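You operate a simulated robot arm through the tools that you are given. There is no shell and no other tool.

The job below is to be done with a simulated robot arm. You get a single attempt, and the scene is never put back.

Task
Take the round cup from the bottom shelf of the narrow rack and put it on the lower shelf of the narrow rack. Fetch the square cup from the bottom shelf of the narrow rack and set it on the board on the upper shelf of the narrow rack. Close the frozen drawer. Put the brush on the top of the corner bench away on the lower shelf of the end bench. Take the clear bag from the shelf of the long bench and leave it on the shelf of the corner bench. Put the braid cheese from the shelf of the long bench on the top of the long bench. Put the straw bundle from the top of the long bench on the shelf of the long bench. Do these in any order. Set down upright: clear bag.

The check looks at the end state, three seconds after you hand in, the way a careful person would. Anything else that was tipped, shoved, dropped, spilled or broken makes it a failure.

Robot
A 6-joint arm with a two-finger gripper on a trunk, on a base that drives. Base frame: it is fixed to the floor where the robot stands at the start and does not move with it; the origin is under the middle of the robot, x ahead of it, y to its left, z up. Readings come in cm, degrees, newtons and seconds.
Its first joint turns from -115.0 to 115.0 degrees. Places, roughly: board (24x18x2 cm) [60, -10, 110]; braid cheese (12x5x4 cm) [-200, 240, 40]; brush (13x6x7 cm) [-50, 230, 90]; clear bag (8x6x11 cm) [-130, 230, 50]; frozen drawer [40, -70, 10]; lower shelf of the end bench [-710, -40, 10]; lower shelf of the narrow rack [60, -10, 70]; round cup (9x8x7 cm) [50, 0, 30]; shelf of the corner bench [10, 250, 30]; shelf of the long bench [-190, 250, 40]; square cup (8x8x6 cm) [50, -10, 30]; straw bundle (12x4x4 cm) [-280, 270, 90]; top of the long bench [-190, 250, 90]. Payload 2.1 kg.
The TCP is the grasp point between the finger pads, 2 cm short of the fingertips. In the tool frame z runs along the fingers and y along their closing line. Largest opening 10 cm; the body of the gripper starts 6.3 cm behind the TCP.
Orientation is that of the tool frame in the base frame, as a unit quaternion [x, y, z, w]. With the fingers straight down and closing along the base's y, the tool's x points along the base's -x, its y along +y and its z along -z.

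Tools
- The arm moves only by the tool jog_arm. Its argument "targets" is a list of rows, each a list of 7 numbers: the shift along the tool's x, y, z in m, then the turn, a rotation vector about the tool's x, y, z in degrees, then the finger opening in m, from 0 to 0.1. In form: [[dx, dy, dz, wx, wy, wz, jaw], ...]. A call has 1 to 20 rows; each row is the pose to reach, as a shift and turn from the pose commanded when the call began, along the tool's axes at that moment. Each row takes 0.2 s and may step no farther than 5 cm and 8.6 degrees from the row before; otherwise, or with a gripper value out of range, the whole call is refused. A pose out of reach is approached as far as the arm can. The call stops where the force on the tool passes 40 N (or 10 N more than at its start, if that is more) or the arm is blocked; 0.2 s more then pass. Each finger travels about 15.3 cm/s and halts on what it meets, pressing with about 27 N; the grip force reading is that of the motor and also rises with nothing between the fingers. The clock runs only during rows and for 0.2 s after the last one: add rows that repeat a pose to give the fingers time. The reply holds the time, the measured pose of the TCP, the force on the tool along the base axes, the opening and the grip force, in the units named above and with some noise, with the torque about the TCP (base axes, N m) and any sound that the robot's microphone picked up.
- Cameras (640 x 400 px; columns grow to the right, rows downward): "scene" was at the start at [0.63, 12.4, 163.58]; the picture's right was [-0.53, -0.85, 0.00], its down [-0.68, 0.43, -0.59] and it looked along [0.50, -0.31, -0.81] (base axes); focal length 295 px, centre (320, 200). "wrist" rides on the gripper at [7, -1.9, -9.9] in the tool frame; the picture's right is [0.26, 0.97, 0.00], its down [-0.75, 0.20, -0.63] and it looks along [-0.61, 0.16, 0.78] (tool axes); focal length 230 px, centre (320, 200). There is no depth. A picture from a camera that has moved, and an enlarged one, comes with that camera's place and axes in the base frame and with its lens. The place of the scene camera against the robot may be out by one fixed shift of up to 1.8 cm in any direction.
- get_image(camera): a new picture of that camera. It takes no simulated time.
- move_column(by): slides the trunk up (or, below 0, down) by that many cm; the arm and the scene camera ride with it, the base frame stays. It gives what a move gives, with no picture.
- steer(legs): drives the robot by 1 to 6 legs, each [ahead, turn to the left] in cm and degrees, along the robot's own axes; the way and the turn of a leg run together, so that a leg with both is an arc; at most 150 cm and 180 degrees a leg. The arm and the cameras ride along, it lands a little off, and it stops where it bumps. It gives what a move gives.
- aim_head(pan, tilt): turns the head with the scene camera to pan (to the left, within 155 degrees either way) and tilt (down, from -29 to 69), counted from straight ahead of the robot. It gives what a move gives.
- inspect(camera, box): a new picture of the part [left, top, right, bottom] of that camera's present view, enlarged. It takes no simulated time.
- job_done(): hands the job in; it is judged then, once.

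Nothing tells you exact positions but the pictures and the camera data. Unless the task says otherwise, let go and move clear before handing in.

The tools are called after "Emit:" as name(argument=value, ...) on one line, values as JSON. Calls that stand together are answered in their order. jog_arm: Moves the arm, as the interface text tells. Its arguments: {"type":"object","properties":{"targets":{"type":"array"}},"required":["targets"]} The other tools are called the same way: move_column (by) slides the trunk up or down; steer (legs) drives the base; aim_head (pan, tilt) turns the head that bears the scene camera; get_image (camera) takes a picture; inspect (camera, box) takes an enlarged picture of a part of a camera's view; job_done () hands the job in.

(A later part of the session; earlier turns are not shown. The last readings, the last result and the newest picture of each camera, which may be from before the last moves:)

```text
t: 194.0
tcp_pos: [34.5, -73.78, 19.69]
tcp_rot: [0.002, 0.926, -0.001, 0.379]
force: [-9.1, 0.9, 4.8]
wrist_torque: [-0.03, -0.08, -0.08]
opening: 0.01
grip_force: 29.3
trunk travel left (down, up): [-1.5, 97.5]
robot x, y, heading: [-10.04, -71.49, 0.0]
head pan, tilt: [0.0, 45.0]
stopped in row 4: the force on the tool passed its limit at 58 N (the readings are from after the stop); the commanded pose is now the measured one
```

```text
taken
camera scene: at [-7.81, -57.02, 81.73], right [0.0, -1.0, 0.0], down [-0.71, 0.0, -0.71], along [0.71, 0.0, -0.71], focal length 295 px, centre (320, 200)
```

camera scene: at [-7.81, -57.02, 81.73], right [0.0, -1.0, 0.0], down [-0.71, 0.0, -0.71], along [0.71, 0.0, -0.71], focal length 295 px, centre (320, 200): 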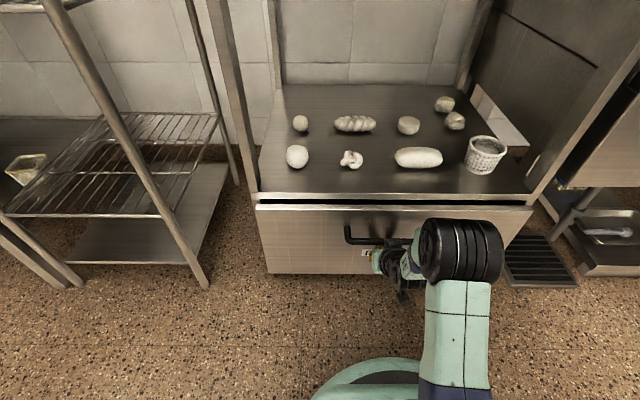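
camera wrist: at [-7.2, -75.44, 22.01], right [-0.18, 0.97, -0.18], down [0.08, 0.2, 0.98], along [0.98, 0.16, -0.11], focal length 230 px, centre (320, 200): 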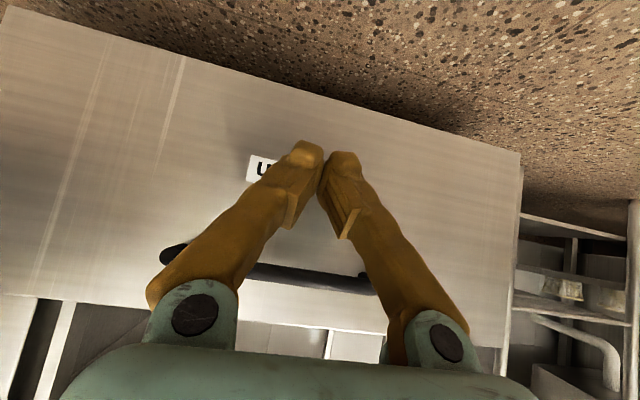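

Emit:
inspect(camera="scene", box=[240, 180, 400, 290])

Emit:
inspect(camera="scene", box=[400, 170, 560, 290])

```text
3.64 times, centred on (320, 235) of scene
camera zoom: at [-7.81, -57.02, 81.73], right [0.0, -1.0, 0.0], down [-0.71, 0.0, -0.71], along [0.71, 0.0, -0.71], focal length 1073 px, centre (320, 73)
```

zoom: 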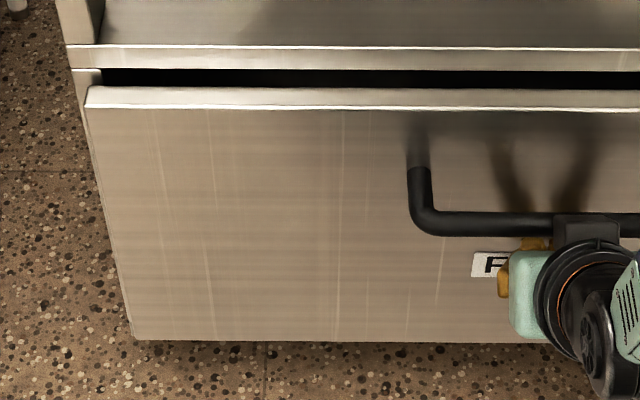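

```text
3.33 times, centred on (480, 230) of scene
camera zoom: at [-7.81, -57.02, 81.73], right [0.0, -1.0, 0.0], down [-0.71, 0.0, -0.71], along [0.71, 0.0, -0.71], focal length 984 px, centre (-213, 100)
```

zoom: 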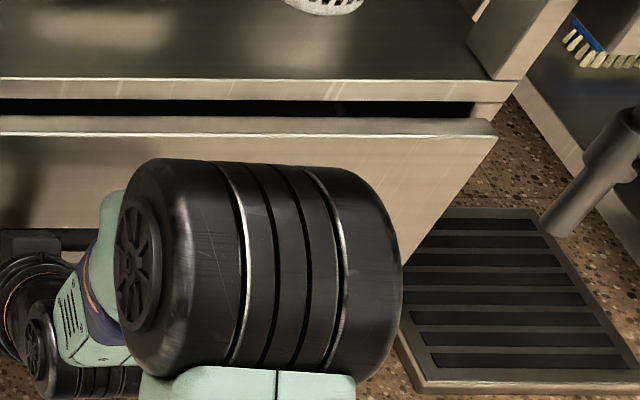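

The drawer looks shut; I'll press once more to confirm it is fully home.

Emit:
jog_arm(targets=[[-0.004, 0, 0.004, 0, 0, 0, 0.0], [-0.008, 0, 0.008, 0, 0, 0, 0.0], [-0.012, 0, 0.012, 0, 0, 0, 0.0], [-0.016, 0, 0.016, 0, 0, 0, 0.0]])

Emit:
inspect(camera="scene", box=[240, 180, 400, 290])

```text
t: 194.4
tcp_pos: [34.52, -73.81, 19.52]
tcp_rot: [0.003, 0.928, -0.002, 0.374]
force: [-7.5, 0.3, 4.2]
wrist_torque: [0.01, -0.06, 0.04]
opening: 0.62
grip_force: 29.5
trunk travel left (down, up): [-1.5, 97.5]
robot x, y, heading: [-10.34, -71.92, -0.2]
head pan, tilt: [0.0, 45.0]
stopped in row 1: the force on the tool passed its limit at 50 N (the readings are from after the stop); the commanded pose is now the measured one
```

```text
3.64 times, centred on (320, 235) of scene
camera zoom: at [-7.83, -57.03, 81.71], right [0.0, -1.0, 0.0], down [-0.71, 0.0, -0.71], along [0.71, 0.0, -0.71], focal length 1073 px, centre (320, 73)
```

zoom: 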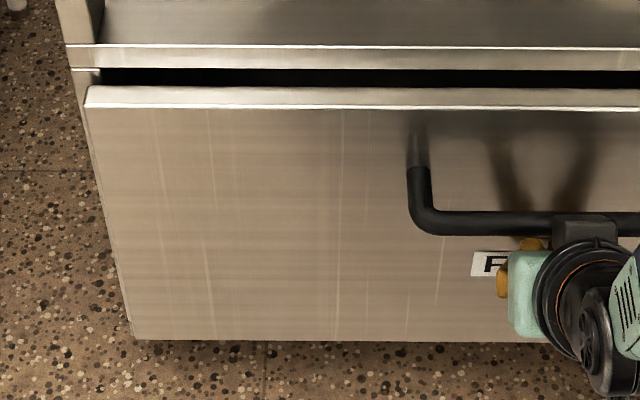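

The drawer is at its stop. Backing away and bringing the tool back to vertical in a retracted travel posture.

Emit:
steer(legs=[[-30, 0]])

Emit:
jog_arm(targets=[[0, 0, -0.03, 0, 7.3, 0, 0.02], [0, 0, -0.06, 0, 14.6, 0, 0.04], [-0.02, 0, -0.09, 0, 21.9, 0, 0.06], [-0.04, 0, -0.12, 0, 29.2, 0, 0.08], [-0.06, 0, -0.14, 0, 36.5, 0, 0.1], [-0.07, 0, -0.15, 0, 43.9, 0, 0.1], [-0.07, 0, -0.15, 0, 43.9, 0, 0.1]])

Emit:
get_image(camera="scene")

```text
t: 196.4
tcp_pos: [3.79, -73.4, 19.46]
tcp_rot: [0.001, 0.928, -0.001, 0.374]
force: [-1.0, 0.2, -0.9]
wrist_torque: [0.0, 0.02, -0.02]
opening: 0.0
grip_force: 29.3
trunk travel left (down, up): [-1.5, 97.5]
robot x, y, heading: [-40.87, -72.03, 0.5]
head pan, tilt: [0.0, 45.0]
```

```text
t: 198.1
tcp_pos: [-1.44, -73.48, 34.96]
tcp_rot: [0.0, 1.0, 0.0, -0.001]
force: [0.4, -0.9, -0.4]
wrist_torque: [0.0, 0.01, -0.01]
opening: 10.01
grip_force: 0.0
out of reach, approached as far as the arm can: row 2
trunk travel left (down, up): [-1.5, 97.5]
robot x, y, heading: [-40.93, -71.9, 0.3]
head pan, tilt: [0.0, 45.0]
```

```text
taken
camera scene: at [-38.66, -57.01, 81.73], right [0.0, -1.0, 0.0], down [-0.71, 0.0, -0.71], along [0.71, 0.0, -0.71], focal length 295 px, centre (320, 200)
```

scene: 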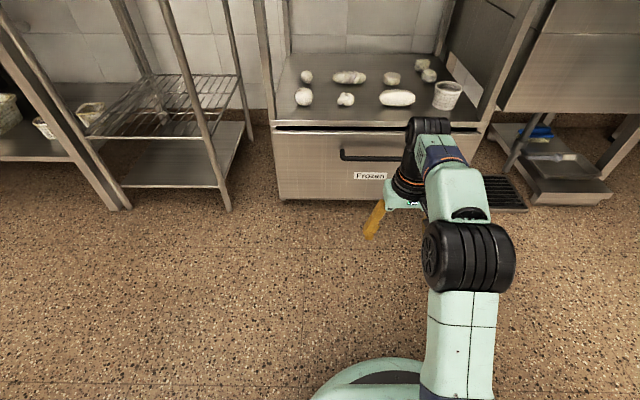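

The frozen drawer is closed flush. Now I'll retract the arm for travel and drive toward the benches along x≈-41 (center table's near end is at x≈-86, so there's room).

Emit:
jog_arm(targets=[[0.03, 0.005, 0, 0, 0, 0, 0.1], [0.06, 0.01, 0, 0, 0, 0, 0.1], [0.09, 0.015, 0, 0, 0, 0, 0.1], [0.09, 0.015, 0, 0, 0, 0, 0.1]])

Emit:
move_column(by=30)

Emit:
steer(legs=[[0, 89.7]])

Emit:
aim_head(pan=0, tilt=25)

Emit:
get_image(camera="scene")

```text
t: 199.1
tcp_pos: [-10.64, -72.08, 34.98]
tcp_rot: [-0.001, 1.0, 0.0, -0.001]
force: [-0.1, 0.1, 0.4]
wrist_torque: [-0.01, 0.0, 0.04]
opening: 10.01
grip_force: 0.2
trunk travel left (down, up): [-1.5, 97.5]
robot x, y, heading: [-40.78, -72.4, 0.1]
head pan, tilt: [0.0, 45.0]
```

```text
t: 202.1
tcp_pos: [-10.68, -72.16, 65.06]
tcp_rot: [0.0, 1.0, 0.0, 0.0]
force: [-0.5, 0.8, 0.6]
wrist_torque: [0.01, 0.0, -0.03]
opening: 9.99
grip_force: 0.0
trunk travel left (down, up): [-31.5, 67.5]
robot x, y, heading: [-41.39, -71.87, 0.4]
head pan, tilt: [0.0, 45.0]
```

```text
t: 206.1
tcp_pos: [-38.49, -41.52, 65.15]
tcp_rot: [-0.68, 0.733, 0.0, 0.0]
force: [0.6, -0.3, 0.3]
wrist_torque: [-0.01, -0.02, -0.02]
opening: 10.0
grip_force: 0.1
trunk travel left (down, up): [-31.5, 67.5]
robot x, y, heading: [-41.0, -71.77, 85.9]
head pan, tilt: [0.0, 45.0]
```

```text
t: 206.9
tcp_pos: [-38.48, -41.43, 65.01]
tcp_rot: [-0.679, 0.734, 0.0, 0.0]
force: [-0.7, -0.3, -0.4]
wrist_torque: [0.03, -0.01, -0.02]
opening: 10.0
grip_force: 0.0
trunk travel left (down, up): [-31.5, 67.5]
robot x, y, heading: [-40.99, -71.66, 85.9]
head pan, tilt: [0.0, 25.0]
```

```text
taken
camera scene: at [-54.47, -66.8, 114.78], right [1.0, -0.07, 0.0], down [-0.03, -0.42, -0.91], along [0.06, 0.9, -0.42], focal length 295 px, centre (320, 200)
```

scene: 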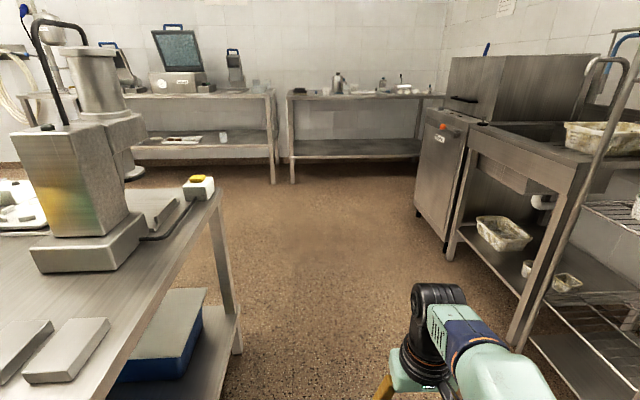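

Lane is clear. Squaring the heading to 90° and driving up toward the benches.

Emit:
steer(legs=[[0, 4.0], [150, 0], [50, 0]])

Emit:
get_image(camera="scene")

Emit:
aim_head(pan=45, tilt=25)

Emit:
get_image(camera="scene")

```text
t: 217.4
tcp_pos: [-31.89, 160.19, 65.11]
tcp_rot: [-0.682, 0.732, 0.001, -0.001]
force: [0.3, -0.3, -0.4]
wrist_torque: [0.01, 0.01, 0.01]
opening: 9.98
grip_force: 0.0
trunk travel left (down, up): [-31.5, 67.5]
robot x, y, heading: [-34.48, 129.73, 85.9]
head pan, tilt: [0.0, 25.0]
```

```text
taken
camera scene: at [-47.78, 134.85, 114.78], right [1.0, -0.07, 0.0], down [-0.03, -0.42, -0.91], along [0.06, 0.9, -0.42], focal length 295 px, centre (320, 200)
```

scene: 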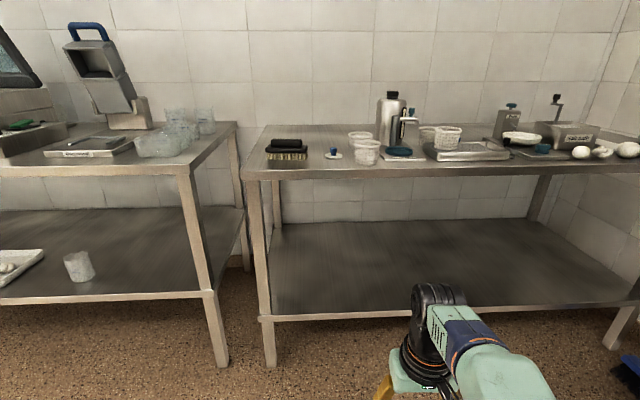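

```text
t: 218.6
tcp_pos: [-31.9, 160.18, 65.1]
tcp_rot: [-0.682, 0.732, 0.0, 0.0]
force: [0.5, 0.2, 0.1]
wrist_torque: [-0.01, 0.03, 0.03]
opening: 10.02
grip_force: 0.1
trunk travel left (down, up): [-31.5, 67.5]
robot x, y, heading: [-34.52, 129.64, 86.0]
head pan, tilt: [45.0, 25.0]
```

```text
taken
camera scene: at [-54.46, 132.58, 114.78], right [0.75, 0.66, 0.0], down [0.28, -0.32, -0.91], along [-0.6, 0.68, -0.42], focal length 295 px, centre (320, 200)
```

scene: 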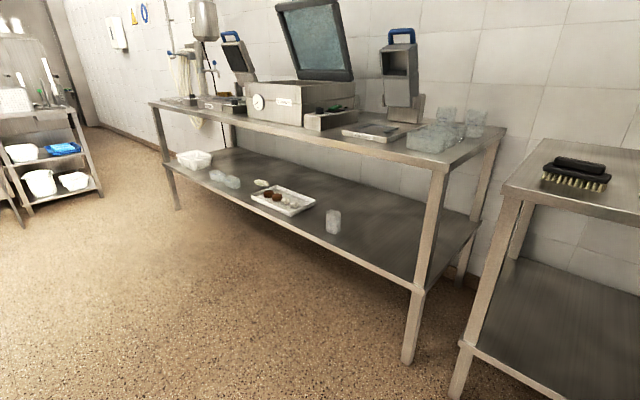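

The clear bag stands on the long bench shelf at about (-130, 228, shelf z≈42). I'll drive over to face it.

Emit:
steer(legs=[[0, 94], [96, 0], [0, -90]])

Emit:
aim_head(pan=0, tilt=30)

Emit:
get_image(camera="scene")

```text
t: 231.3
tcp_pos: [-130.23, 160.16, 65.13]
tcp_rot: [0.709, -0.705, 0.0, 0.0]
force: [0.2, -0.7, 0.5]
wrist_torque: [0.0, 0.02, 0.01]
opening: 10.01
grip_force: 0.0
trunk travel left (down, up): [-31.5, 67.5]
robot x, y, heading: [-129.99, 129.42, 90.6]
head pan, tilt: [45.0, 25.0]
```

```text
t: 232.5
tcp_pos: [-130.33, 160.15, 65.0]
tcp_rot: [0.71, -0.704, 0.001, 0.001]
force: [0.6, 0.4, 0.2]
wrist_torque: [-0.01, -0.03, 0.0]
opening: 10.0
grip_force: 0.0
trunk travel left (down, up): [-31.5, 67.5]
robot x, y, heading: [-130.24, 129.8, 90.4]
head pan, tilt: [0.0, 30.0]
```

```text
taken
camera scene: at [-144.02, 133.36, 113.99], right [1.0, 0.01, 0.0], down [0.01, -0.5, -0.87], along [-0.01, 0.87, -0.5], focal length 295 px, centre (320, 200)
```

scene: 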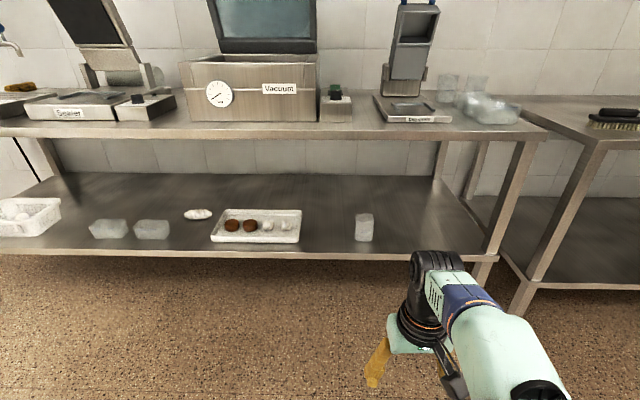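

Emit:
inspect(camera="scene", box=[330, 195, 410, 260])

Emit:
inspect(camera="scene", box=[80, 190, 310, 260])

Emit:
inspect(camera="scene", box=[0, 40, 200, 140])

```text
6.15 times, centred on (370, 228) of scene
camera zoom: at [-144.02, 133.36, 113.99], right [1.0, 0.01, 0.0], down [0.01, -0.5, -0.87], along [-0.01, 0.87, -0.5], focal length 1816 px, centre (12, 31)
```

zoom: 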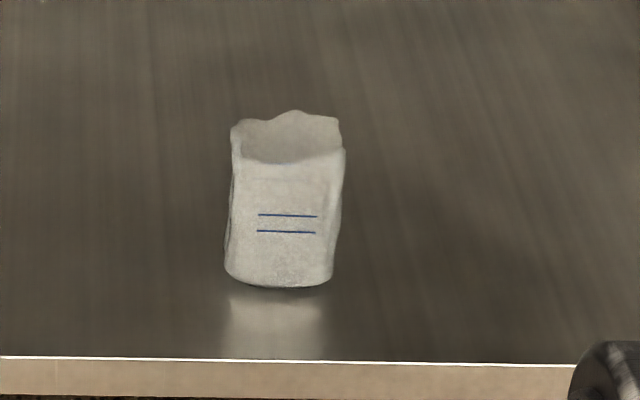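

```text
2.78 times, centred on (195, 225) of scene
camera zoom: at [-144.02, 133.36, 113.99], right [1.0, 0.01, 0.0], down [0.01, -0.5, -0.87], along [-0.01, 0.87, -0.5], focal length 821 px, centre (668, 130)
```

zoom: 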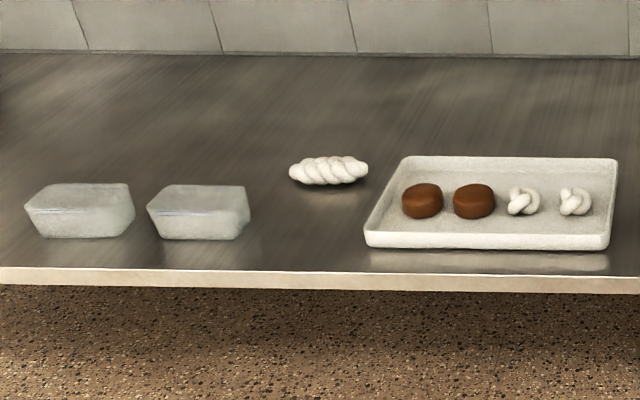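

```text
3.20 times, centred on (100, 90) of scene
camera zoom: at [-144.02, 133.36, 113.99], right [1.0, 0.01, 0.0], down [0.01, -0.5, -0.87], along [-0.01, 0.87, -0.5], focal length 944 px, centre (1024, 552)
```

zoom: 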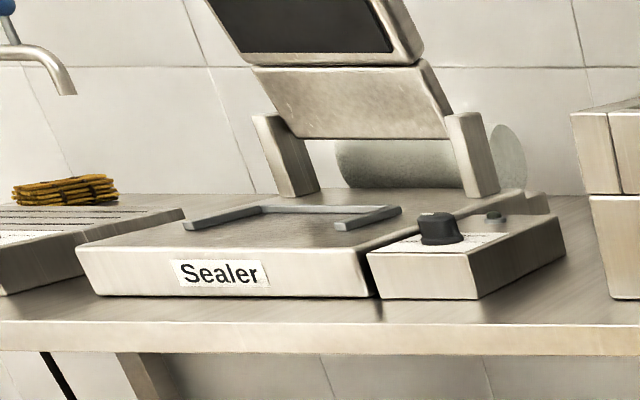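

The bag stands upright at about (-127, 228), ~7 cm wide in x. I'll lower the trunk, raise the arm a little, and drive up close, then refine with the wrist camera.

Emit:
move_column(by=-19.5)

Emit:
jog_arm(targets=[[0, 0.015, -0.02, 0, 0, 0, 0.1], [0, 0.03, -0.035, 0, 0, 0, 0.1], [0, 0.03, -0.035, 0, 0, 0, 0.1]])

Emit:
steer(legs=[[44, 0]])

Emit:
get_image(camera="wrist")

Emit:
get_image(camera="scene")

```text
t: 234.6
tcp_pos: [-130.39, 160.11, 45.63]
tcp_rot: [0.71, -0.705, 0.0, 0.001]
force: [-0.5, -0.7, 0.3]
wrist_torque: [0.02, 0.01, -0.01]
opening: 9.99
grip_force: 0.1
trunk travel left (down, up): [-12.0, 87.0]
robot x, y, heading: [-130.38, 129.55, 90.7]
head pan, tilt: [0.0, 30.0]
```

```text
t: 235.4
tcp_pos: [-133.3, 160.29, 48.98]
tcp_rot: [0.709, -0.705, 0.001, 0.0]
force: [-0.9, 0.1, -0.7]
wrist_torque: [-0.02, 0.01, -0.02]
opening: 9.99
grip_force: 0.2
trunk travel left (down, up): [-12.0, 87.0]
robot x, y, heading: [-130.5, 129.54, 90.5]
head pan, tilt: [0.0, 30.0]
```

```text
t: 238.1
tcp_pos: [-134.18, 204.77, 49.07]
tcp_rot: [0.713, -0.701, 0.0, 0.001]
force: [-0.4, 0.0, 0.7]
wrist_torque: [-0.04, 0.0, 0.04]
opening: 10.0
grip_force: 0.0
trunk travel left (down, up): [-12.0, 87.0]
robot x, y, heading: [-130.92, 173.97, 90.9]
head pan, tilt: [0.0, 30.0]
```

```text
taken
camera wrist: at [-132.29, 197.92, 59.03], right [-0.96, -0.27, 0.0], down [-0.21, 0.75, 0.63], along [-0.17, 0.61, -0.78], focal length 230 px, centre (320, 200)
```

wrist: 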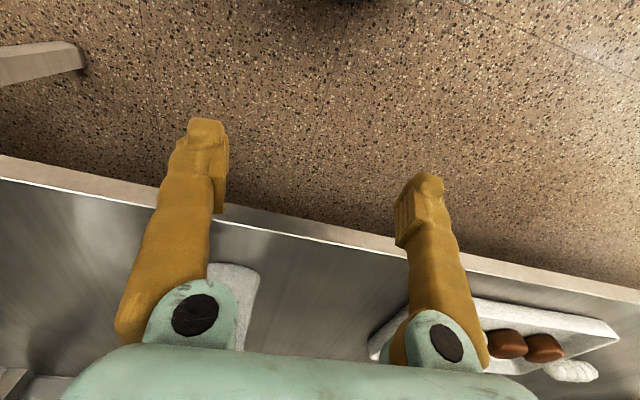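

```text
taken
camera scene: at [-144.69, 177.91, 94.49], right [1.0, 0.02, 0.0], down [0.01, -0.5, -0.87], along [-0.02, 0.87, -0.5], focal length 295 px, centre (320, 200)
```

scene: 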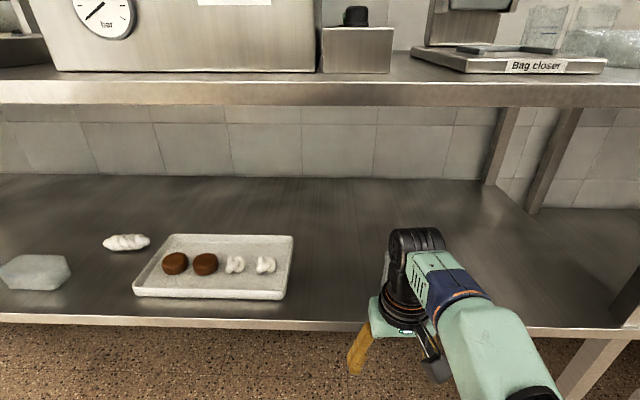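

I moved the wrong way laterally (tool y is world -x here). Correcting by 6.5 cm toward +x.

Emit:
jog_arm(targets=[[0, -0.022, 0, 0, 0, 0, 0.1], [0, -0.044, 0, 0, 0, 0, 0.1], [0, -0.066, 0, 0, 0, 0, 0.1], [0, -0.066, 0, 0, 0, 0, 0.1]])

Emit:
get_image(camera="wrist")

Emit:
get_image(camera="scene")

```text
t: 239.1
tcp_pos: [-127.59, 205.07, 48.96]
tcp_rot: [0.713, -0.701, -0.001, 0.001]
force: [-0.6, 0.7, 0.2]
wrist_torque: [0.01, 0.01, -0.02]
opening: 10.0
grip_force: 0.2
trunk travel left (down, up): [-12.0, 87.0]
robot x, y, heading: [-130.66, 174.45, 91.2]
head pan, tilt: [0.0, 30.0]
```

```text
taken
camera wrist: at [-125.64, 198.18, 58.95], right [-0.96, -0.27, 0.0], down [-0.21, 0.75, 0.63], along [-0.17, 0.61, -0.78], focal length 230 px, centre (320, 200)
```

wrist: 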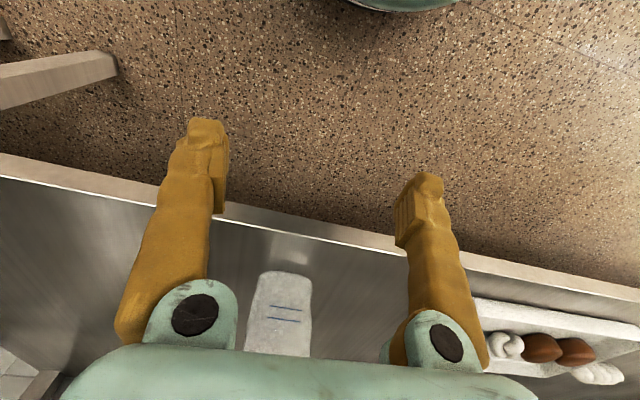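

```text
taken
camera scene: at [-144.68, 177.91, 94.49], right [1.0, 0.02, 0.0], down [0.01, -0.5, -0.87], along [-0.02, 0.87, -0.5], focal length 295 px, centre (320, 200)
```

scene: 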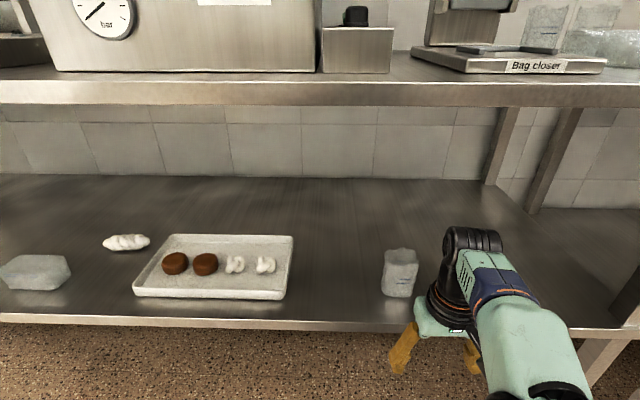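

Wrist view puts the bag at x≈-128.5, base front y≈224.5. I'll drive 12 cm closer and re-measure.

Emit:
steer(legs=[[12, 0]])

Emit:
get_image(camera="wrist")

```text
t: 240.3
tcp_pos: [-127.66, 217.13, 48.98]
tcp_rot: [0.712, -0.703, 0.001, -0.001]
force: [-0.4, 0.7, 0.0]
wrist_torque: [0.01, 0.01, 0.0]
opening: 9.98
grip_force: 0.0
trunk travel left (down, up): [-12.0, 87.0]
robot x, y, heading: [-131.5, 186.11, 91.0]
head pan, tilt: [0.0, 30.0]
```

```text
taken
camera wrist: at [-125.87, 210.24, 58.95], right [-0.96, -0.27, 0.0], down [-0.21, 0.75, 0.63], along [-0.17, 0.61, -0.78], focal length 230 px, centre (320, 200)
```

wrist: 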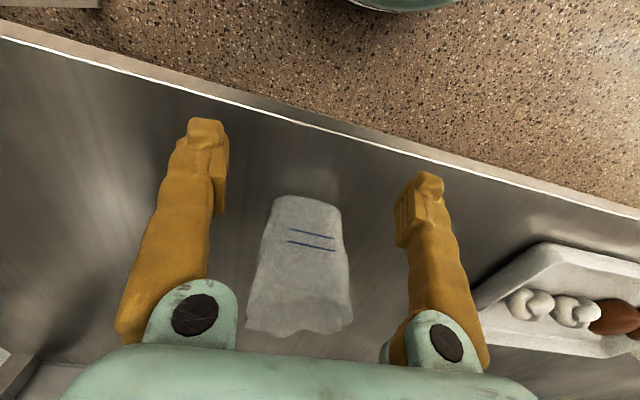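

Bag base front centre is at (-128.6, 224.0). I'll slide the open fingers forward around it to y≈227.

Emit:
jog_arm(targets=[[0, 0.0095, 0.004, 0, 0, 0, 0.1], [-0.02, 0.0095, 0.008, 0, 0, 0, 0.1], [-0.04, 0.0095, 0.008, 0, 0, 0, 0.1], [-0.06, 0.0095, 0.008, 0, 0, 0, 0.1], [-0.08, 0.0095, 0.008, 0, 0, 0, 0.1], [-0.098, 0.0095, 0.008, 0, 0, 0, 0.1], [-0.098, 0.0095, 0.008, 0, 0, 0, 0.1]])

Emit:
get_image(camera="wrist")

Emit:
get_image(camera="scene")

```text
t: 241.9
tcp_pos: [-128.8, 227.02, 48.21]
tcp_rot: [0.712, -0.702, 0.001, 0.001]
force: [-0.2, -1.0, -0.2]
wrist_torque: [-0.03, -0.02, 0.0]
opening: 10.0
grip_force: 0.0
trunk travel left (down, up): [-12.0, 87.0]
robot x, y, heading: [-131.26, 186.16, 90.9]
head pan, tilt: [0.0, 30.0]
```

```text
taken
camera wrist: at [-126.97, 220.07, 58.15], right [-0.96, -0.27, 0.0], down [-0.21, 0.75, 0.63], along [-0.17, 0.61, -0.78], focal length 230 px, centre (320, 200)
```

wrist: 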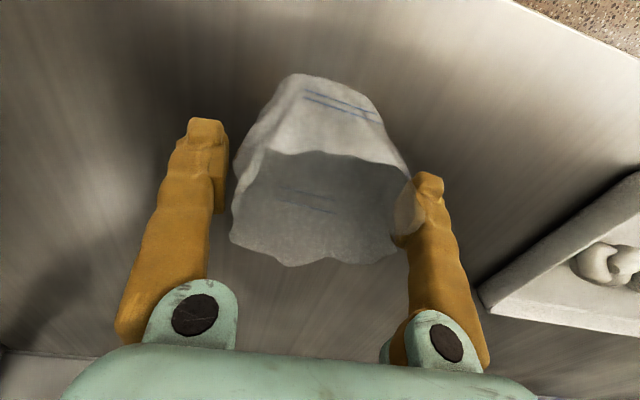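

```text
taken
camera scene: at [-144.9, 189.99, 94.49], right [1.0, 0.02, 0.0], down [0.01, -0.5, -0.87], along [-0.02, 0.87, -0.5], focal length 295 px, centre (320, 200)
```

scene: 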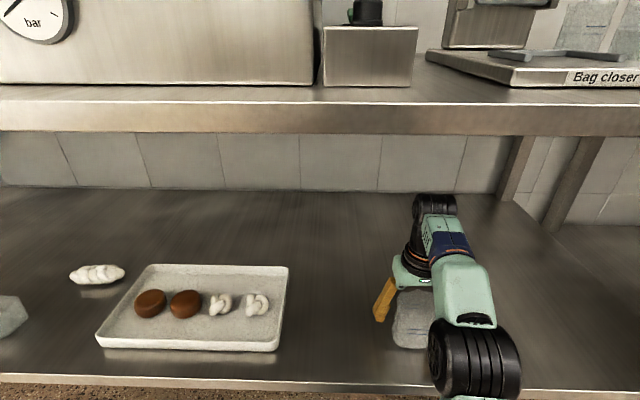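

Fingers are around the bag. I'll shift back 0.8 cm to centre on it, then close.

Emit:
jog_arm(targets=[[0.008, -0.004, 0, 0, 0, 0, 0.1], [0.008, -0.004, 0, 0, 0, 0, 0.085], [0.008, -0.004, 0, 0, 0, 0, 0.07], [0.008, -0.004, 0, 0, 0, 0, 0.055], [0.008, -0.004, 0, 0, 0, 0, 0.045], [0.008, -0.004, 0, 0, 0, 0, 0.045], [0.008, -0.004, 0, 0, 0, 0, 0.045]])

Emit:
get_image(camera="wrist")

```text
t: 243.5
tcp_pos: [-128.43, 226.2, 48.26]
tcp_rot: [0.712, -0.702, 0.0, 0.0]
force: [-0.6, 0.5, 2.1]
wrist_torque: [0.0, 0.0, -0.03]
opening: 7.94
grip_force: 27.5
trunk travel left (down, up): [-12.0, 87.0]
robot x, y, heading: [-131.59, 186.45, 91.0]
head pan, tilt: [0.0, 30.0]
```

```text
taken
camera wrist: at [-126.54, 219.28, 58.19], right [-0.96, -0.27, 0.0], down [-0.21, 0.75, 0.63], along [-0.17, 0.61, -0.78], focal length 230 px, centre (320, 200)
```

wrist: 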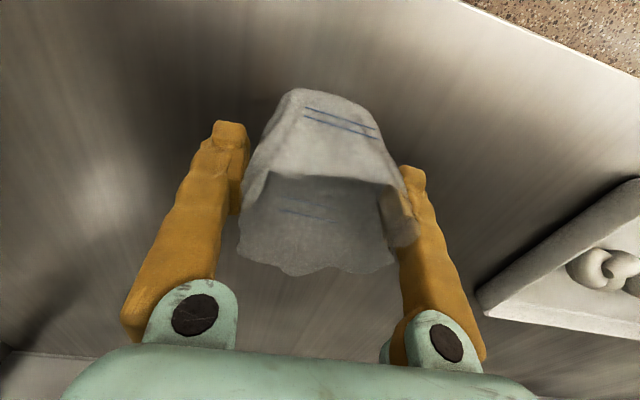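

Bag gripped (7.9 cm wide). Lift 3 cm, retract the arm, and back out.

Emit:
jog_arm(targets=[[0, 0, -0.01, 0, 0, 0, 0.045], [0, 0, -0.02, 0, 0, 0, 0.045], [0, 0, -0.03, 0, 0, 0, 0.045], [0, 0, -0.03, 0, 0, 0, 0.045]])

Emit:
get_image(camera="wrist")

Emit:
steer(legs=[[-25, 0]])

Emit:
get_image(camera="scene")

```text
t: 244.5
tcp_pos: [-128.34, 226.19, 51.16]
tcp_rot: [0.712, -0.702, 0.0, 0.0]
force: [-0.2, -0.5, 1.0]
wrist_torque: [-0.02, -0.01, 0.01]
opening: 7.96
grip_force: 26.8
trunk travel left (down, up): [-12.0, 87.0]
robot x, y, heading: [-131.3, 186.45, 91.0]
head pan, tilt: [0.0, 30.0]
```

```text
taken
camera wrist: at [-126.59, 219.25, 61.16], right [-0.96, -0.27, 0.0], down [-0.21, 0.75, 0.63], along [-0.17, 0.61, -0.78], focal length 230 px, centre (320, 200)
```

wrist: 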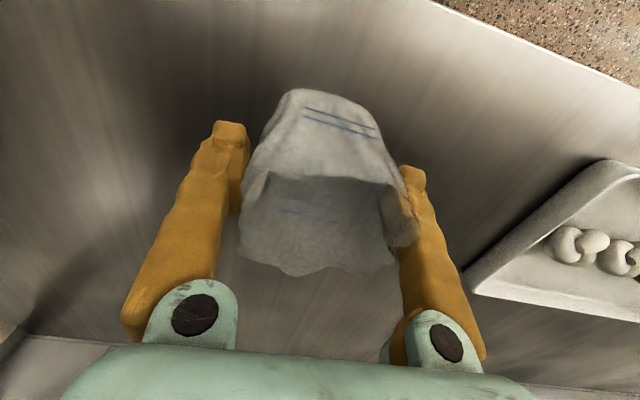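

```text
t: 246.4
tcp_pos: [-128.34, 201.05, 51.21]
tcp_rot: [0.716, -0.698, 0.0, 0.0]
force: [-0.3, -0.3, 0.0]
wrist_torque: [0.01, 0.0, -0.04]
opening: 7.96
grip_force: 26.7
trunk travel left (down, up): [-12.0, 87.0]
robot x, y, heading: [-130.68, 160.91, 91.9]
head pan, tilt: [0.0, 30.0]
```

```text
taken
camera scene: at [-144.34, 164.65, 94.49], right [1.0, 0.03, 0.0], down [0.01, -0.5, -0.87], along [-0.03, 0.87, -0.5], focal length 295 px, centre (320, 200)
```

scene: 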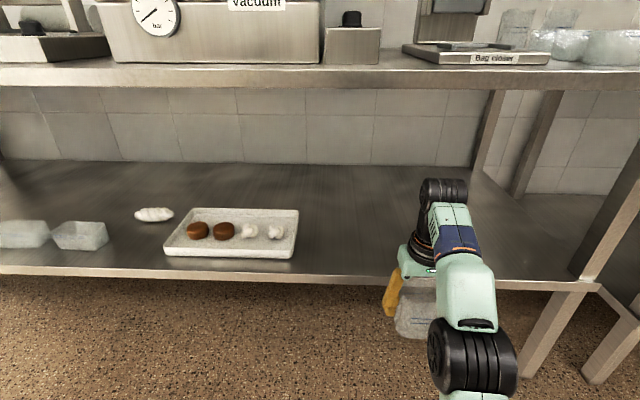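

Bag secured. Driving to the corner bench: turn right, go +x about 96 cm, turn back to face the bench.

Emit:
steer(legs=[[0, -91.9]])

Emit:
steer(legs=[[96, 0]])

Emit:
steer(legs=[[0, 90]])

Emit:
get_image(camera="scene")

Emit:
get_image(camera="wrist")

```text
t: 250.6
tcp_pos: [-90.89, 157.92, 51.23]
tcp_rot: [-0.003, 1.0, 0.0, 0.0]
force: [-0.6, 0.2, -0.2]
wrist_torque: [-0.01, -0.01, -0.02]
opening: 7.97
grip_force: 27.2
trunk travel left (down, up): [-12.0, 87.0]
robot x, y, heading: [-130.7, 161.14, 0.4]
head pan, tilt: [0.0, 30.0]
```

```text
t: 255.7
tcp_pos: [5.3, 160.18, 51.15]
tcp_rot: [-0.011, 1.0, 0.0, 0.0]
force: [-0.1, 0.5, -0.2]
wrist_torque: [-0.01, -0.02, -0.03]
opening: 7.95
grip_force: 27.0
trunk travel left (down, up): [-12.0, 87.0]
robot x, y, heading: [-34.7, 162.88, 1.4]
head pan, tilt: [0.0, 30.0]
```

```text
t: 259.8
tcp_pos: [-31.02, 202.5, 51.18]
tcp_rot: [-0.707, 0.707, 0.0, 0.0]
force: [0.1, 0.3, -0.6]
wrist_torque: [0.02, -0.02, 0.01]
opening: 7.91
grip_force: 26.8
trunk travel left (down, up): [-12.0, 87.0]
robot x, y, heading: [-34.45, 162.68, 90.1]
head pan, tilt: [0.0, 30.0]
```

```text
taken
camera scene: at [-48.08, 166.63, 94.49], right [1.0, 0.0, 0.0], down [0.0, -0.5, -0.87], along [0.0, 0.87, -0.5], focal length 295 px, centre (320, 200)
```

scene: 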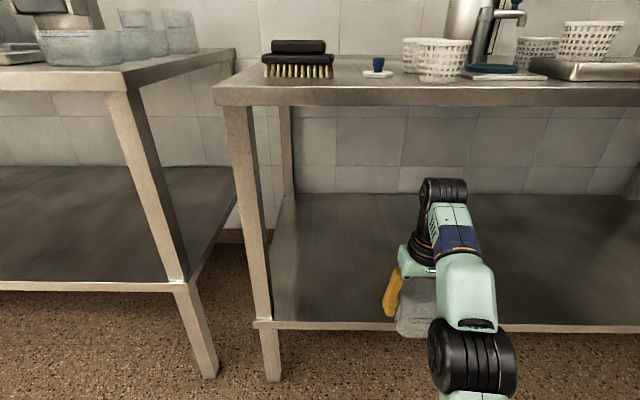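

```text
taken
camera wrist: at [-29.27, 195.58, 61.15], right [-0.97, -0.26, 0.0], down [-0.2, 0.75, 0.63], along [-0.16, 0.61, -0.78], focal length 230 px, centre (320, 200)
```

wrist: 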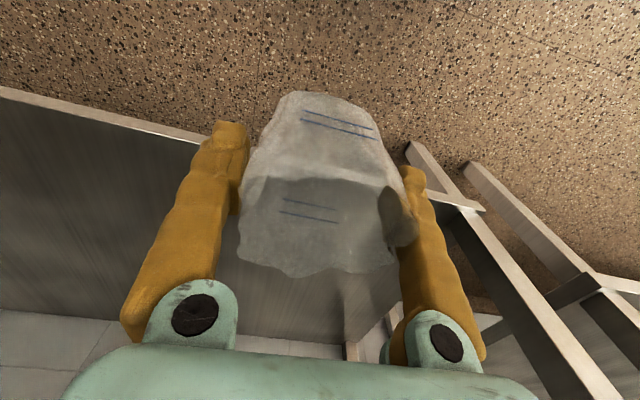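

Corner bench shelf is empty below me. Lowering the trunk so the bag clears the shelf edge (z≈26–29) by a few cm, then driving in.

Emit:
move_column(by=-11.5)

Emit:
get_image(camera="scene")

Emit:
get_image(camera="wrist")

```text
t: 261.3
tcp_pos: [-30.95, 202.5, 39.67]
tcp_rot: [-0.707, 0.708, 0.0, 0.0]
force: [0.3, -0.2, 0.2]
wrist_torque: [0.0, -0.04, 0.0]
opening: 7.93
grip_force: 27.3
trunk travel left (down, up): [-0.5, 98.5]
robot x, y, heading: [-34.52, 162.67, 89.8]
head pan, tilt: [0.0, 30.0]
```

```text
taken
camera scene: at [-48.07, 166.63, 82.99], right [1.0, 0.0, 0.0], down [0.0, -0.5, -0.87], along [0.0, 0.87, -0.5], focal length 295 px, centre (320, 200)
```

scene: 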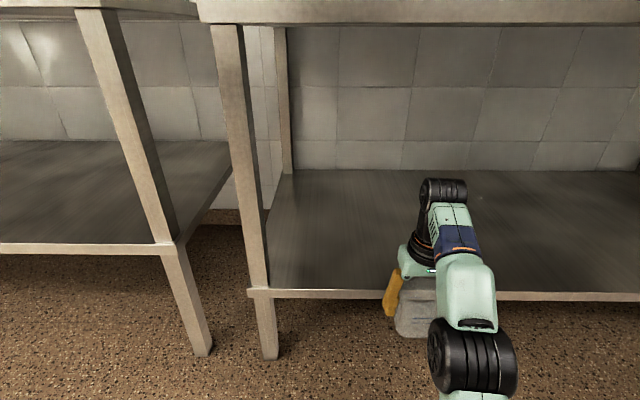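

```text
taken
camera wrist: at [-29.26, 195.57, 49.65], right [-0.97, -0.26, 0.0], down [-0.2, 0.75, 0.63], along [-0.16, 0.61, -0.78], focal length 230 px, centre (320, 200)
```

wrist: 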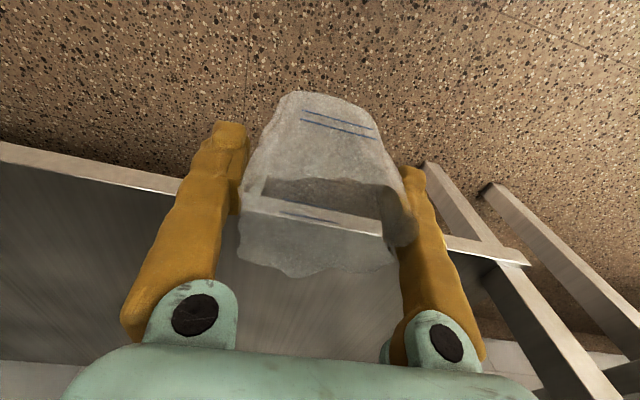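

Shelf edge triangulates to y≈215, z≈29.3; the bag bottom is at about 33. Driving in 24 cm.

Emit:
steer(legs=[[24, 0]])

Emit:
jog_arm(targets=[[0, 0, 0.01, 0, 0, 0, 0.045], [0, 0, 0.02, 0, 0, 0, 0.045], [0, 0, 0.027, 0, 0, 0, 0.045], [0, 0, 0.027, 0, 0, 0, 0.045]])

Emit:
get_image(camera="scene")

Emit:
get_image(camera="wrist")

```text
t: 263.1
tcp_pos: [-31.02, 226.25, 39.72]
tcp_rot: [-0.706, 0.708, 0.0, 0.0]
force: [-0.2, -0.3, -0.4]
wrist_torque: [0.0, 0.0, -0.02]
opening: 7.96
grip_force: 27.1
trunk travel left (down, up): [-0.5, 98.5]
robot x, y, heading: [-34.46, 186.3, 90.0]
head pan, tilt: [0.0, 30.0]
```

```text
t: 264.1
tcp_pos: [-30.92, 226.17, 36.94]
tcp_rot: [-0.706, 0.708, 0.0, 0.0]
force: [0.1, -0.2, 0.1]
wrist_torque: [0.0, 0.0, -0.02]
opening: 7.94
grip_force: 27.0
trunk travel left (down, up): [-0.5, 98.5]
robot x, y, heading: [-35.0, 186.56, 89.7]
head pan, tilt: [0.0, 30.0]
```

```text
taken
camera scene: at [-48.09, 190.4, 82.99], right [1.0, 0.0, 0.0], down [0.0, -0.5, -0.87], along [0.0, 0.87, -0.5], focal length 295 px, centre (320, 200)
```

scene: 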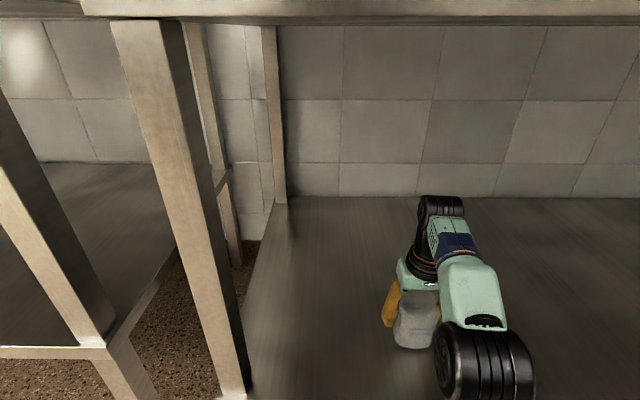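

```text
taken
camera wrist: at [-29.13, 219.18, 46.87], right [-0.97, -0.25, 0.0], down [-0.2, 0.75, 0.63], along [-0.16, 0.61, -0.78], focal length 230 px, centre (320, 200)
```

wrist: 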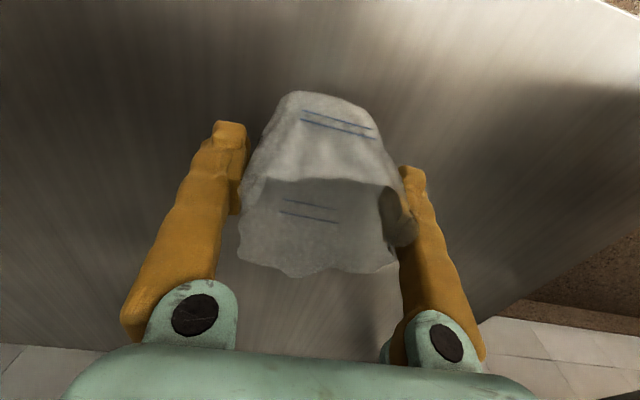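

Over the shelf, no contact yet at TCP z 36.9. Lowering in small steps until the shelf is felt.

Emit:
jog_arm(targets=[[0, 0, 0.003, 0, 0, 0, 0.045], [0, 0, 0.006, 0, 0, 0, 0.045], [0, 0, 0.006, 0, 0, 0, 0.045]])

Emit:
jog_arm(targets=[[0, 0, 0.002, 0, 0, 0, 0.045], [0, 0, 0.004, 0, 0, 0, 0.045], [0, 0, 0.004, 0, 0, 0, 0.045]])

Emit:
jog_arm(targets=[[0, 0, 0.002, 0, 0, 0, 0.045], [0, 0, 0.003, 0, 0, 0, 0.045], [0, 0, 0.003, 0, 0, 0, 0.045]])

```text
t: 264.9
tcp_pos: [-30.95, 226.34, 36.24]
tcp_rot: [-0.706, 0.708, 0.001, 0.0]
force: [-0.2, 0.0, 0.3]
wrist_torque: [0.02, -0.02, -0.04]
opening: 7.92
grip_force: 26.8
trunk travel left (down, up): [-0.5, 98.5]
robot x, y, heading: [-34.35, 186.52, 90.0]
head pan, tilt: [0.0, 30.0]
```

```text
t: 265.6
tcp_pos: [-30.93, 226.26, 36.29]
tcp_rot: [-0.706, 0.708, 0.002, 0.003]
force: [0.3, 5.1, 23.7]
wrist_torque: [-0.14, 0.06, -0.02]
opening: 7.93
grip_force: 27.1
trunk travel left (down, up): [-0.5, 98.5]
robot x, y, heading: [-34.65, 186.76, 89.9]
head pan, tilt: [0.0, 30.0]
```

```text
t: 266.1
tcp_pos: [-31.02, 226.19, 36.04]
tcp_rot: [-0.706, 0.708, 0.003, 0.004]
force: [-1.0, -4.2, 24.1]
wrist_torque: [-0.77, 0.09, -0.03]
opening: 7.99
grip_force: 27.2
trunk travel left (down, up): [-0.5, 98.5]
robot x, y, heading: [-34.36, 186.39, 89.7]
head pan, tilt: [0.0, 30.0]
stopped in row 2: the force on the tool passed its limit at 40 N (the readings are from after the stop); the commanded pose is now the measured one
```

Contact felt at TCP z≈36.2. Easing off 2 mm, then opening the fingers.

Emit:
jog_arm(targets=[[0, 0, -0.002, 0, 0, 0, 0.045], [0, 0, -0.002, 0, 0, 0, 0.045]])

Emit:
jog_arm(targets=[[0, 0, 0, 0, 0, 0, 0.08], [0, 0, 0, 0, 0, 0, 0.09], [0, 0, 0, 0, 0, 0, 0.1], [0, 0, 0, 0, 0, 0, 0.1]])

Emit:
get_image(camera="wrist")

Emit:
inspect(camera="scene", box=[360, 250, 460, 370])

```text
t: 266.8
tcp_pos: [-30.89, 226.28, 36.14]
tcp_rot: [-0.706, 0.708, 0.002, 0.004]
force: [-0.8, -4.0, 12.9]
wrist_torque: [-0.2, -0.02, 0.01]
opening: 7.95
grip_force: 27.3
trunk travel left (down, up): [-0.5, 98.5]
robot x, y, heading: [-34.67, 186.37, 90.0]
head pan, tilt: [0.0, 30.0]
```

```text
t: 267.8
tcp_pos: [-30.96, 226.4, 36.05]
tcp_rot: [-0.706, 0.708, 0.001, 0.002]
force: [0.0, 0.5, 0.5]
wrist_torque: [-0.02, -0.03, 0.01]
opening: 10.0
grip_force: 0.1
trunk travel left (down, up): [-0.5, 98.5]
robot x, y, heading: [-34.55, 186.56, 89.9]
head pan, tilt: [0.0, 30.0]
```

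```text
taken
camera wrist: at [-29.23, 219.36, 46.0], right [-0.97, -0.25, 0.0], down [-0.2, 0.75, 0.63], along [-0.16, 0.61, -0.77], focal length 230 px, centre (320, 200)
```

wrist: 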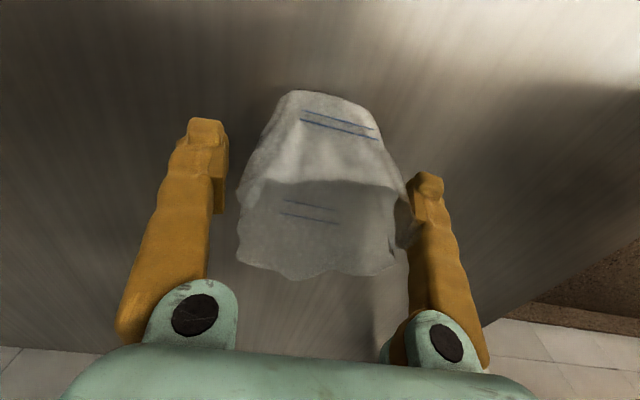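

```text
3.33 times, centred on (410, 310) of scene
camera zoom: at [-48.09, 190.41, 82.99], right [1.0, 0.0, 0.0], down [0.0, -0.5, -0.87], along [0.0, 0.87, -0.5], focal length 984 px, centre (20, -167)
```

zoom: 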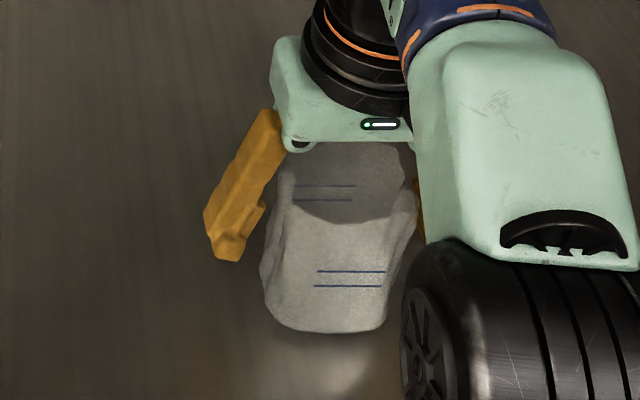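

The bag stands upright on the corner bench shelf. Raising the open fingers clear of its top and backing out.

Emit:
jog_arm(targets=[[0, 0, -0.015, 0, 0, 0, 0.1], [0, 0, -0.03, 0, 0, 0, 0.1], [0, 0, -0.045, 0, 0, 0, 0.1], [0, 0, -0.06, 0, 0, 0, 0.1], [0, 0, -0.075, 0, 0, 0, 0.1], [0, 0, -0.085, 0, 0, 0, 0.1], [0, 0, -0.085, 0, 0, 0, 0.1]])

Emit:
get_image(camera="wrist")

Emit:
steer(legs=[[-24, 0]])

Emit:
get_image(camera="scene")

```text
t: 269.4
tcp_pos: [-31.26, 224.39, 42.49]
tcp_rot: [-0.706, 0.708, 0.002, 0.003]
force: [-0.3, 0.5, -0.3]
wrist_torque: [0.03, -0.02, 0.02]
opening: 9.99
grip_force: 0.1
out of reach, approached as far as the arm can: row 4, 5, 6, 7
trunk travel left (down, up): [-0.5, 98.5]
robot x, y, heading: [-34.56, 186.7, 90.2]
head pan, tilt: [0.0, 30.0]
```

```text
taken
camera wrist: at [-29.52, 217.35, 52.5], right [-0.97, -0.25, 0.0], down [-0.2, 0.75, 0.63], along [-0.16, 0.61, -0.77], focal length 230 px, centre (320, 200)
```

wrist: 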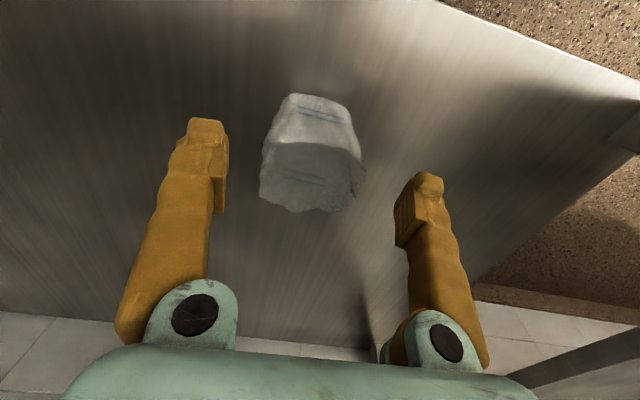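

```text
t: 271.1
tcp_pos: [-31.0, 200.43, 42.53]
tcp_rot: [-0.704, 0.71, 0.001, 0.003]
force: [0.0, 0.1, 0.2]
wrist_torque: [0.0, 0.01, -0.05]
opening: 10.03
grip_force: 0.0
trunk travel left (down, up): [-0.5, 98.5]
robot x, y, heading: [-34.53, 162.64, 89.5]
head pan, tilt: [0.0, 30.0]
```

```text
taken
camera scene: at [-48.15, 166.59, 82.99], right [1.0, -0.01, 0.0], down [0.0, -0.5, -0.87], along [0.01, 0.87, -0.5], focal length 295 px, centre (320, 200)
```

scene: 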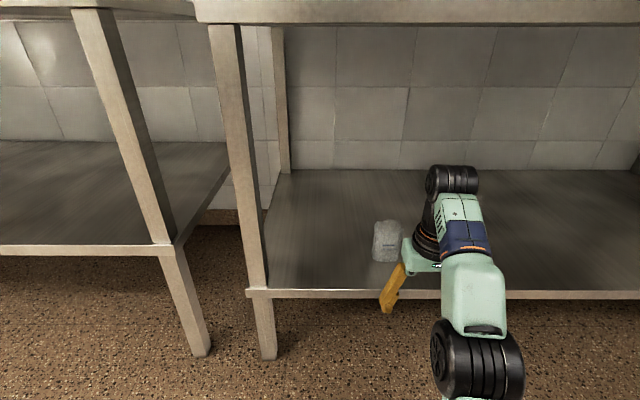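

Bag is upright on the corner bench shelf. Next the braid cheese near (-198, 241) on the long bench shelf. I'll raise the trunk slightly and drive along the benches.

Emit:
move_column(by=14.5)

Emit:
steer(legs=[[0, 90.5]])

Emit:
steer(legs=[[150, 0]])

Emit:
steer(legs=[[14, 0], [0, -90]])

Emit:
get_image(camera="scene")

Emit:
get_image(camera="wrist")

```text
t: 272.8
tcp_pos: [-31.0, 200.42, 57.05]
tcp_rot: [-0.703, 0.711, 0.002, 0.004]
force: [0.3, -0.5, -0.6]
wrist_torque: [0.02, 0.0, 0.02]
opening: 10.02
grip_force: 0.1
trunk travel left (down, up): [-15.0, 84.0]
robot x, y, heading: [-34.62, 162.65, 89.5]
head pan, tilt: [0.0, 30.0]
```

```text
t: 277.1
tcp_pos: [-72.46, 165.42, 56.96]
tcp_rot: [1.0, 0.004, -0.004, 0.0]
force: [0.0, -1.3, -0.1]
wrist_torque: [0.01, -0.01, 0.03]
opening: 10.02
grip_force: 0.1
trunk travel left (down, up): [-15.0, 84.0]
robot x, y, heading: [-34.48, 162.65, -179.2]
head pan, tilt: [0.0, 30.0]
```

```text
t: 284.4
tcp_pos: [-220.03, 161.49, 57.1]
tcp_rot: [1.0, 0.014, -0.003, -0.001]
force: [0.2, 0.3, 0.8]
wrist_torque: [-0.02, 0.01, 0.04]
opening: 10.02
grip_force: 0.1
trunk travel left (down, up): [-15.0, 84.0]
robot x, y, heading: [-182.1, 159.62, -178.4]
head pan, tilt: [0.0, 30.0]
```

```text
t: 289.5
tcp_pos: [-195.34, 197.07, 56.93]
tcp_rot: [0.728, -0.686, -0.002, -0.003]
force: [-0.1, 0.4, 0.4]
wrist_torque: [-0.01, 0.0, 0.0]
opening: 9.98
grip_force: 0.2
trunk travel left (down, up): [-15.0, 84.0]
robot x, y, heading: [-196.49, 159.06, 93.5]
head pan, tilt: [0.0, 30.0]
```

```text
taken
camera scene: at [-210.07, 162.07, 97.49], right [1.0, 0.06, 0.0], down [0.03, -0.5, -0.87], along [-0.05, 0.86, -0.5], focal length 295 px, centre (320, 200)
```

scene: 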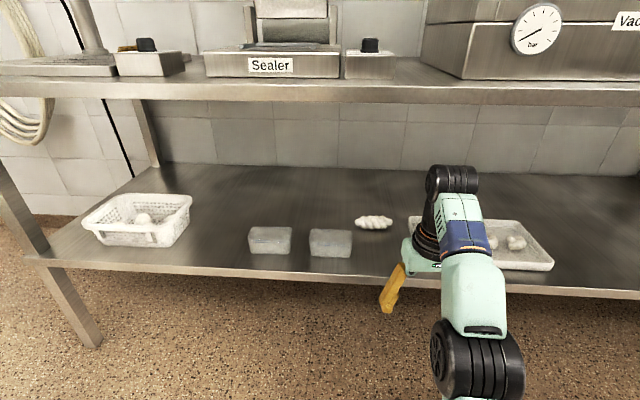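

```text
taken
camera wrist: at [-193.29, 190.16, 66.99], right [-0.95, -0.32, 0.0], down [-0.25, 0.73, 0.63], along [-0.2, 0.6, -0.77], focal length 230 px, centre (320, 200)
```

wrist: 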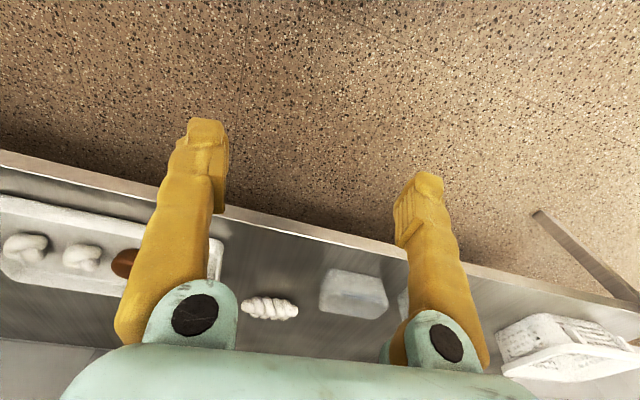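

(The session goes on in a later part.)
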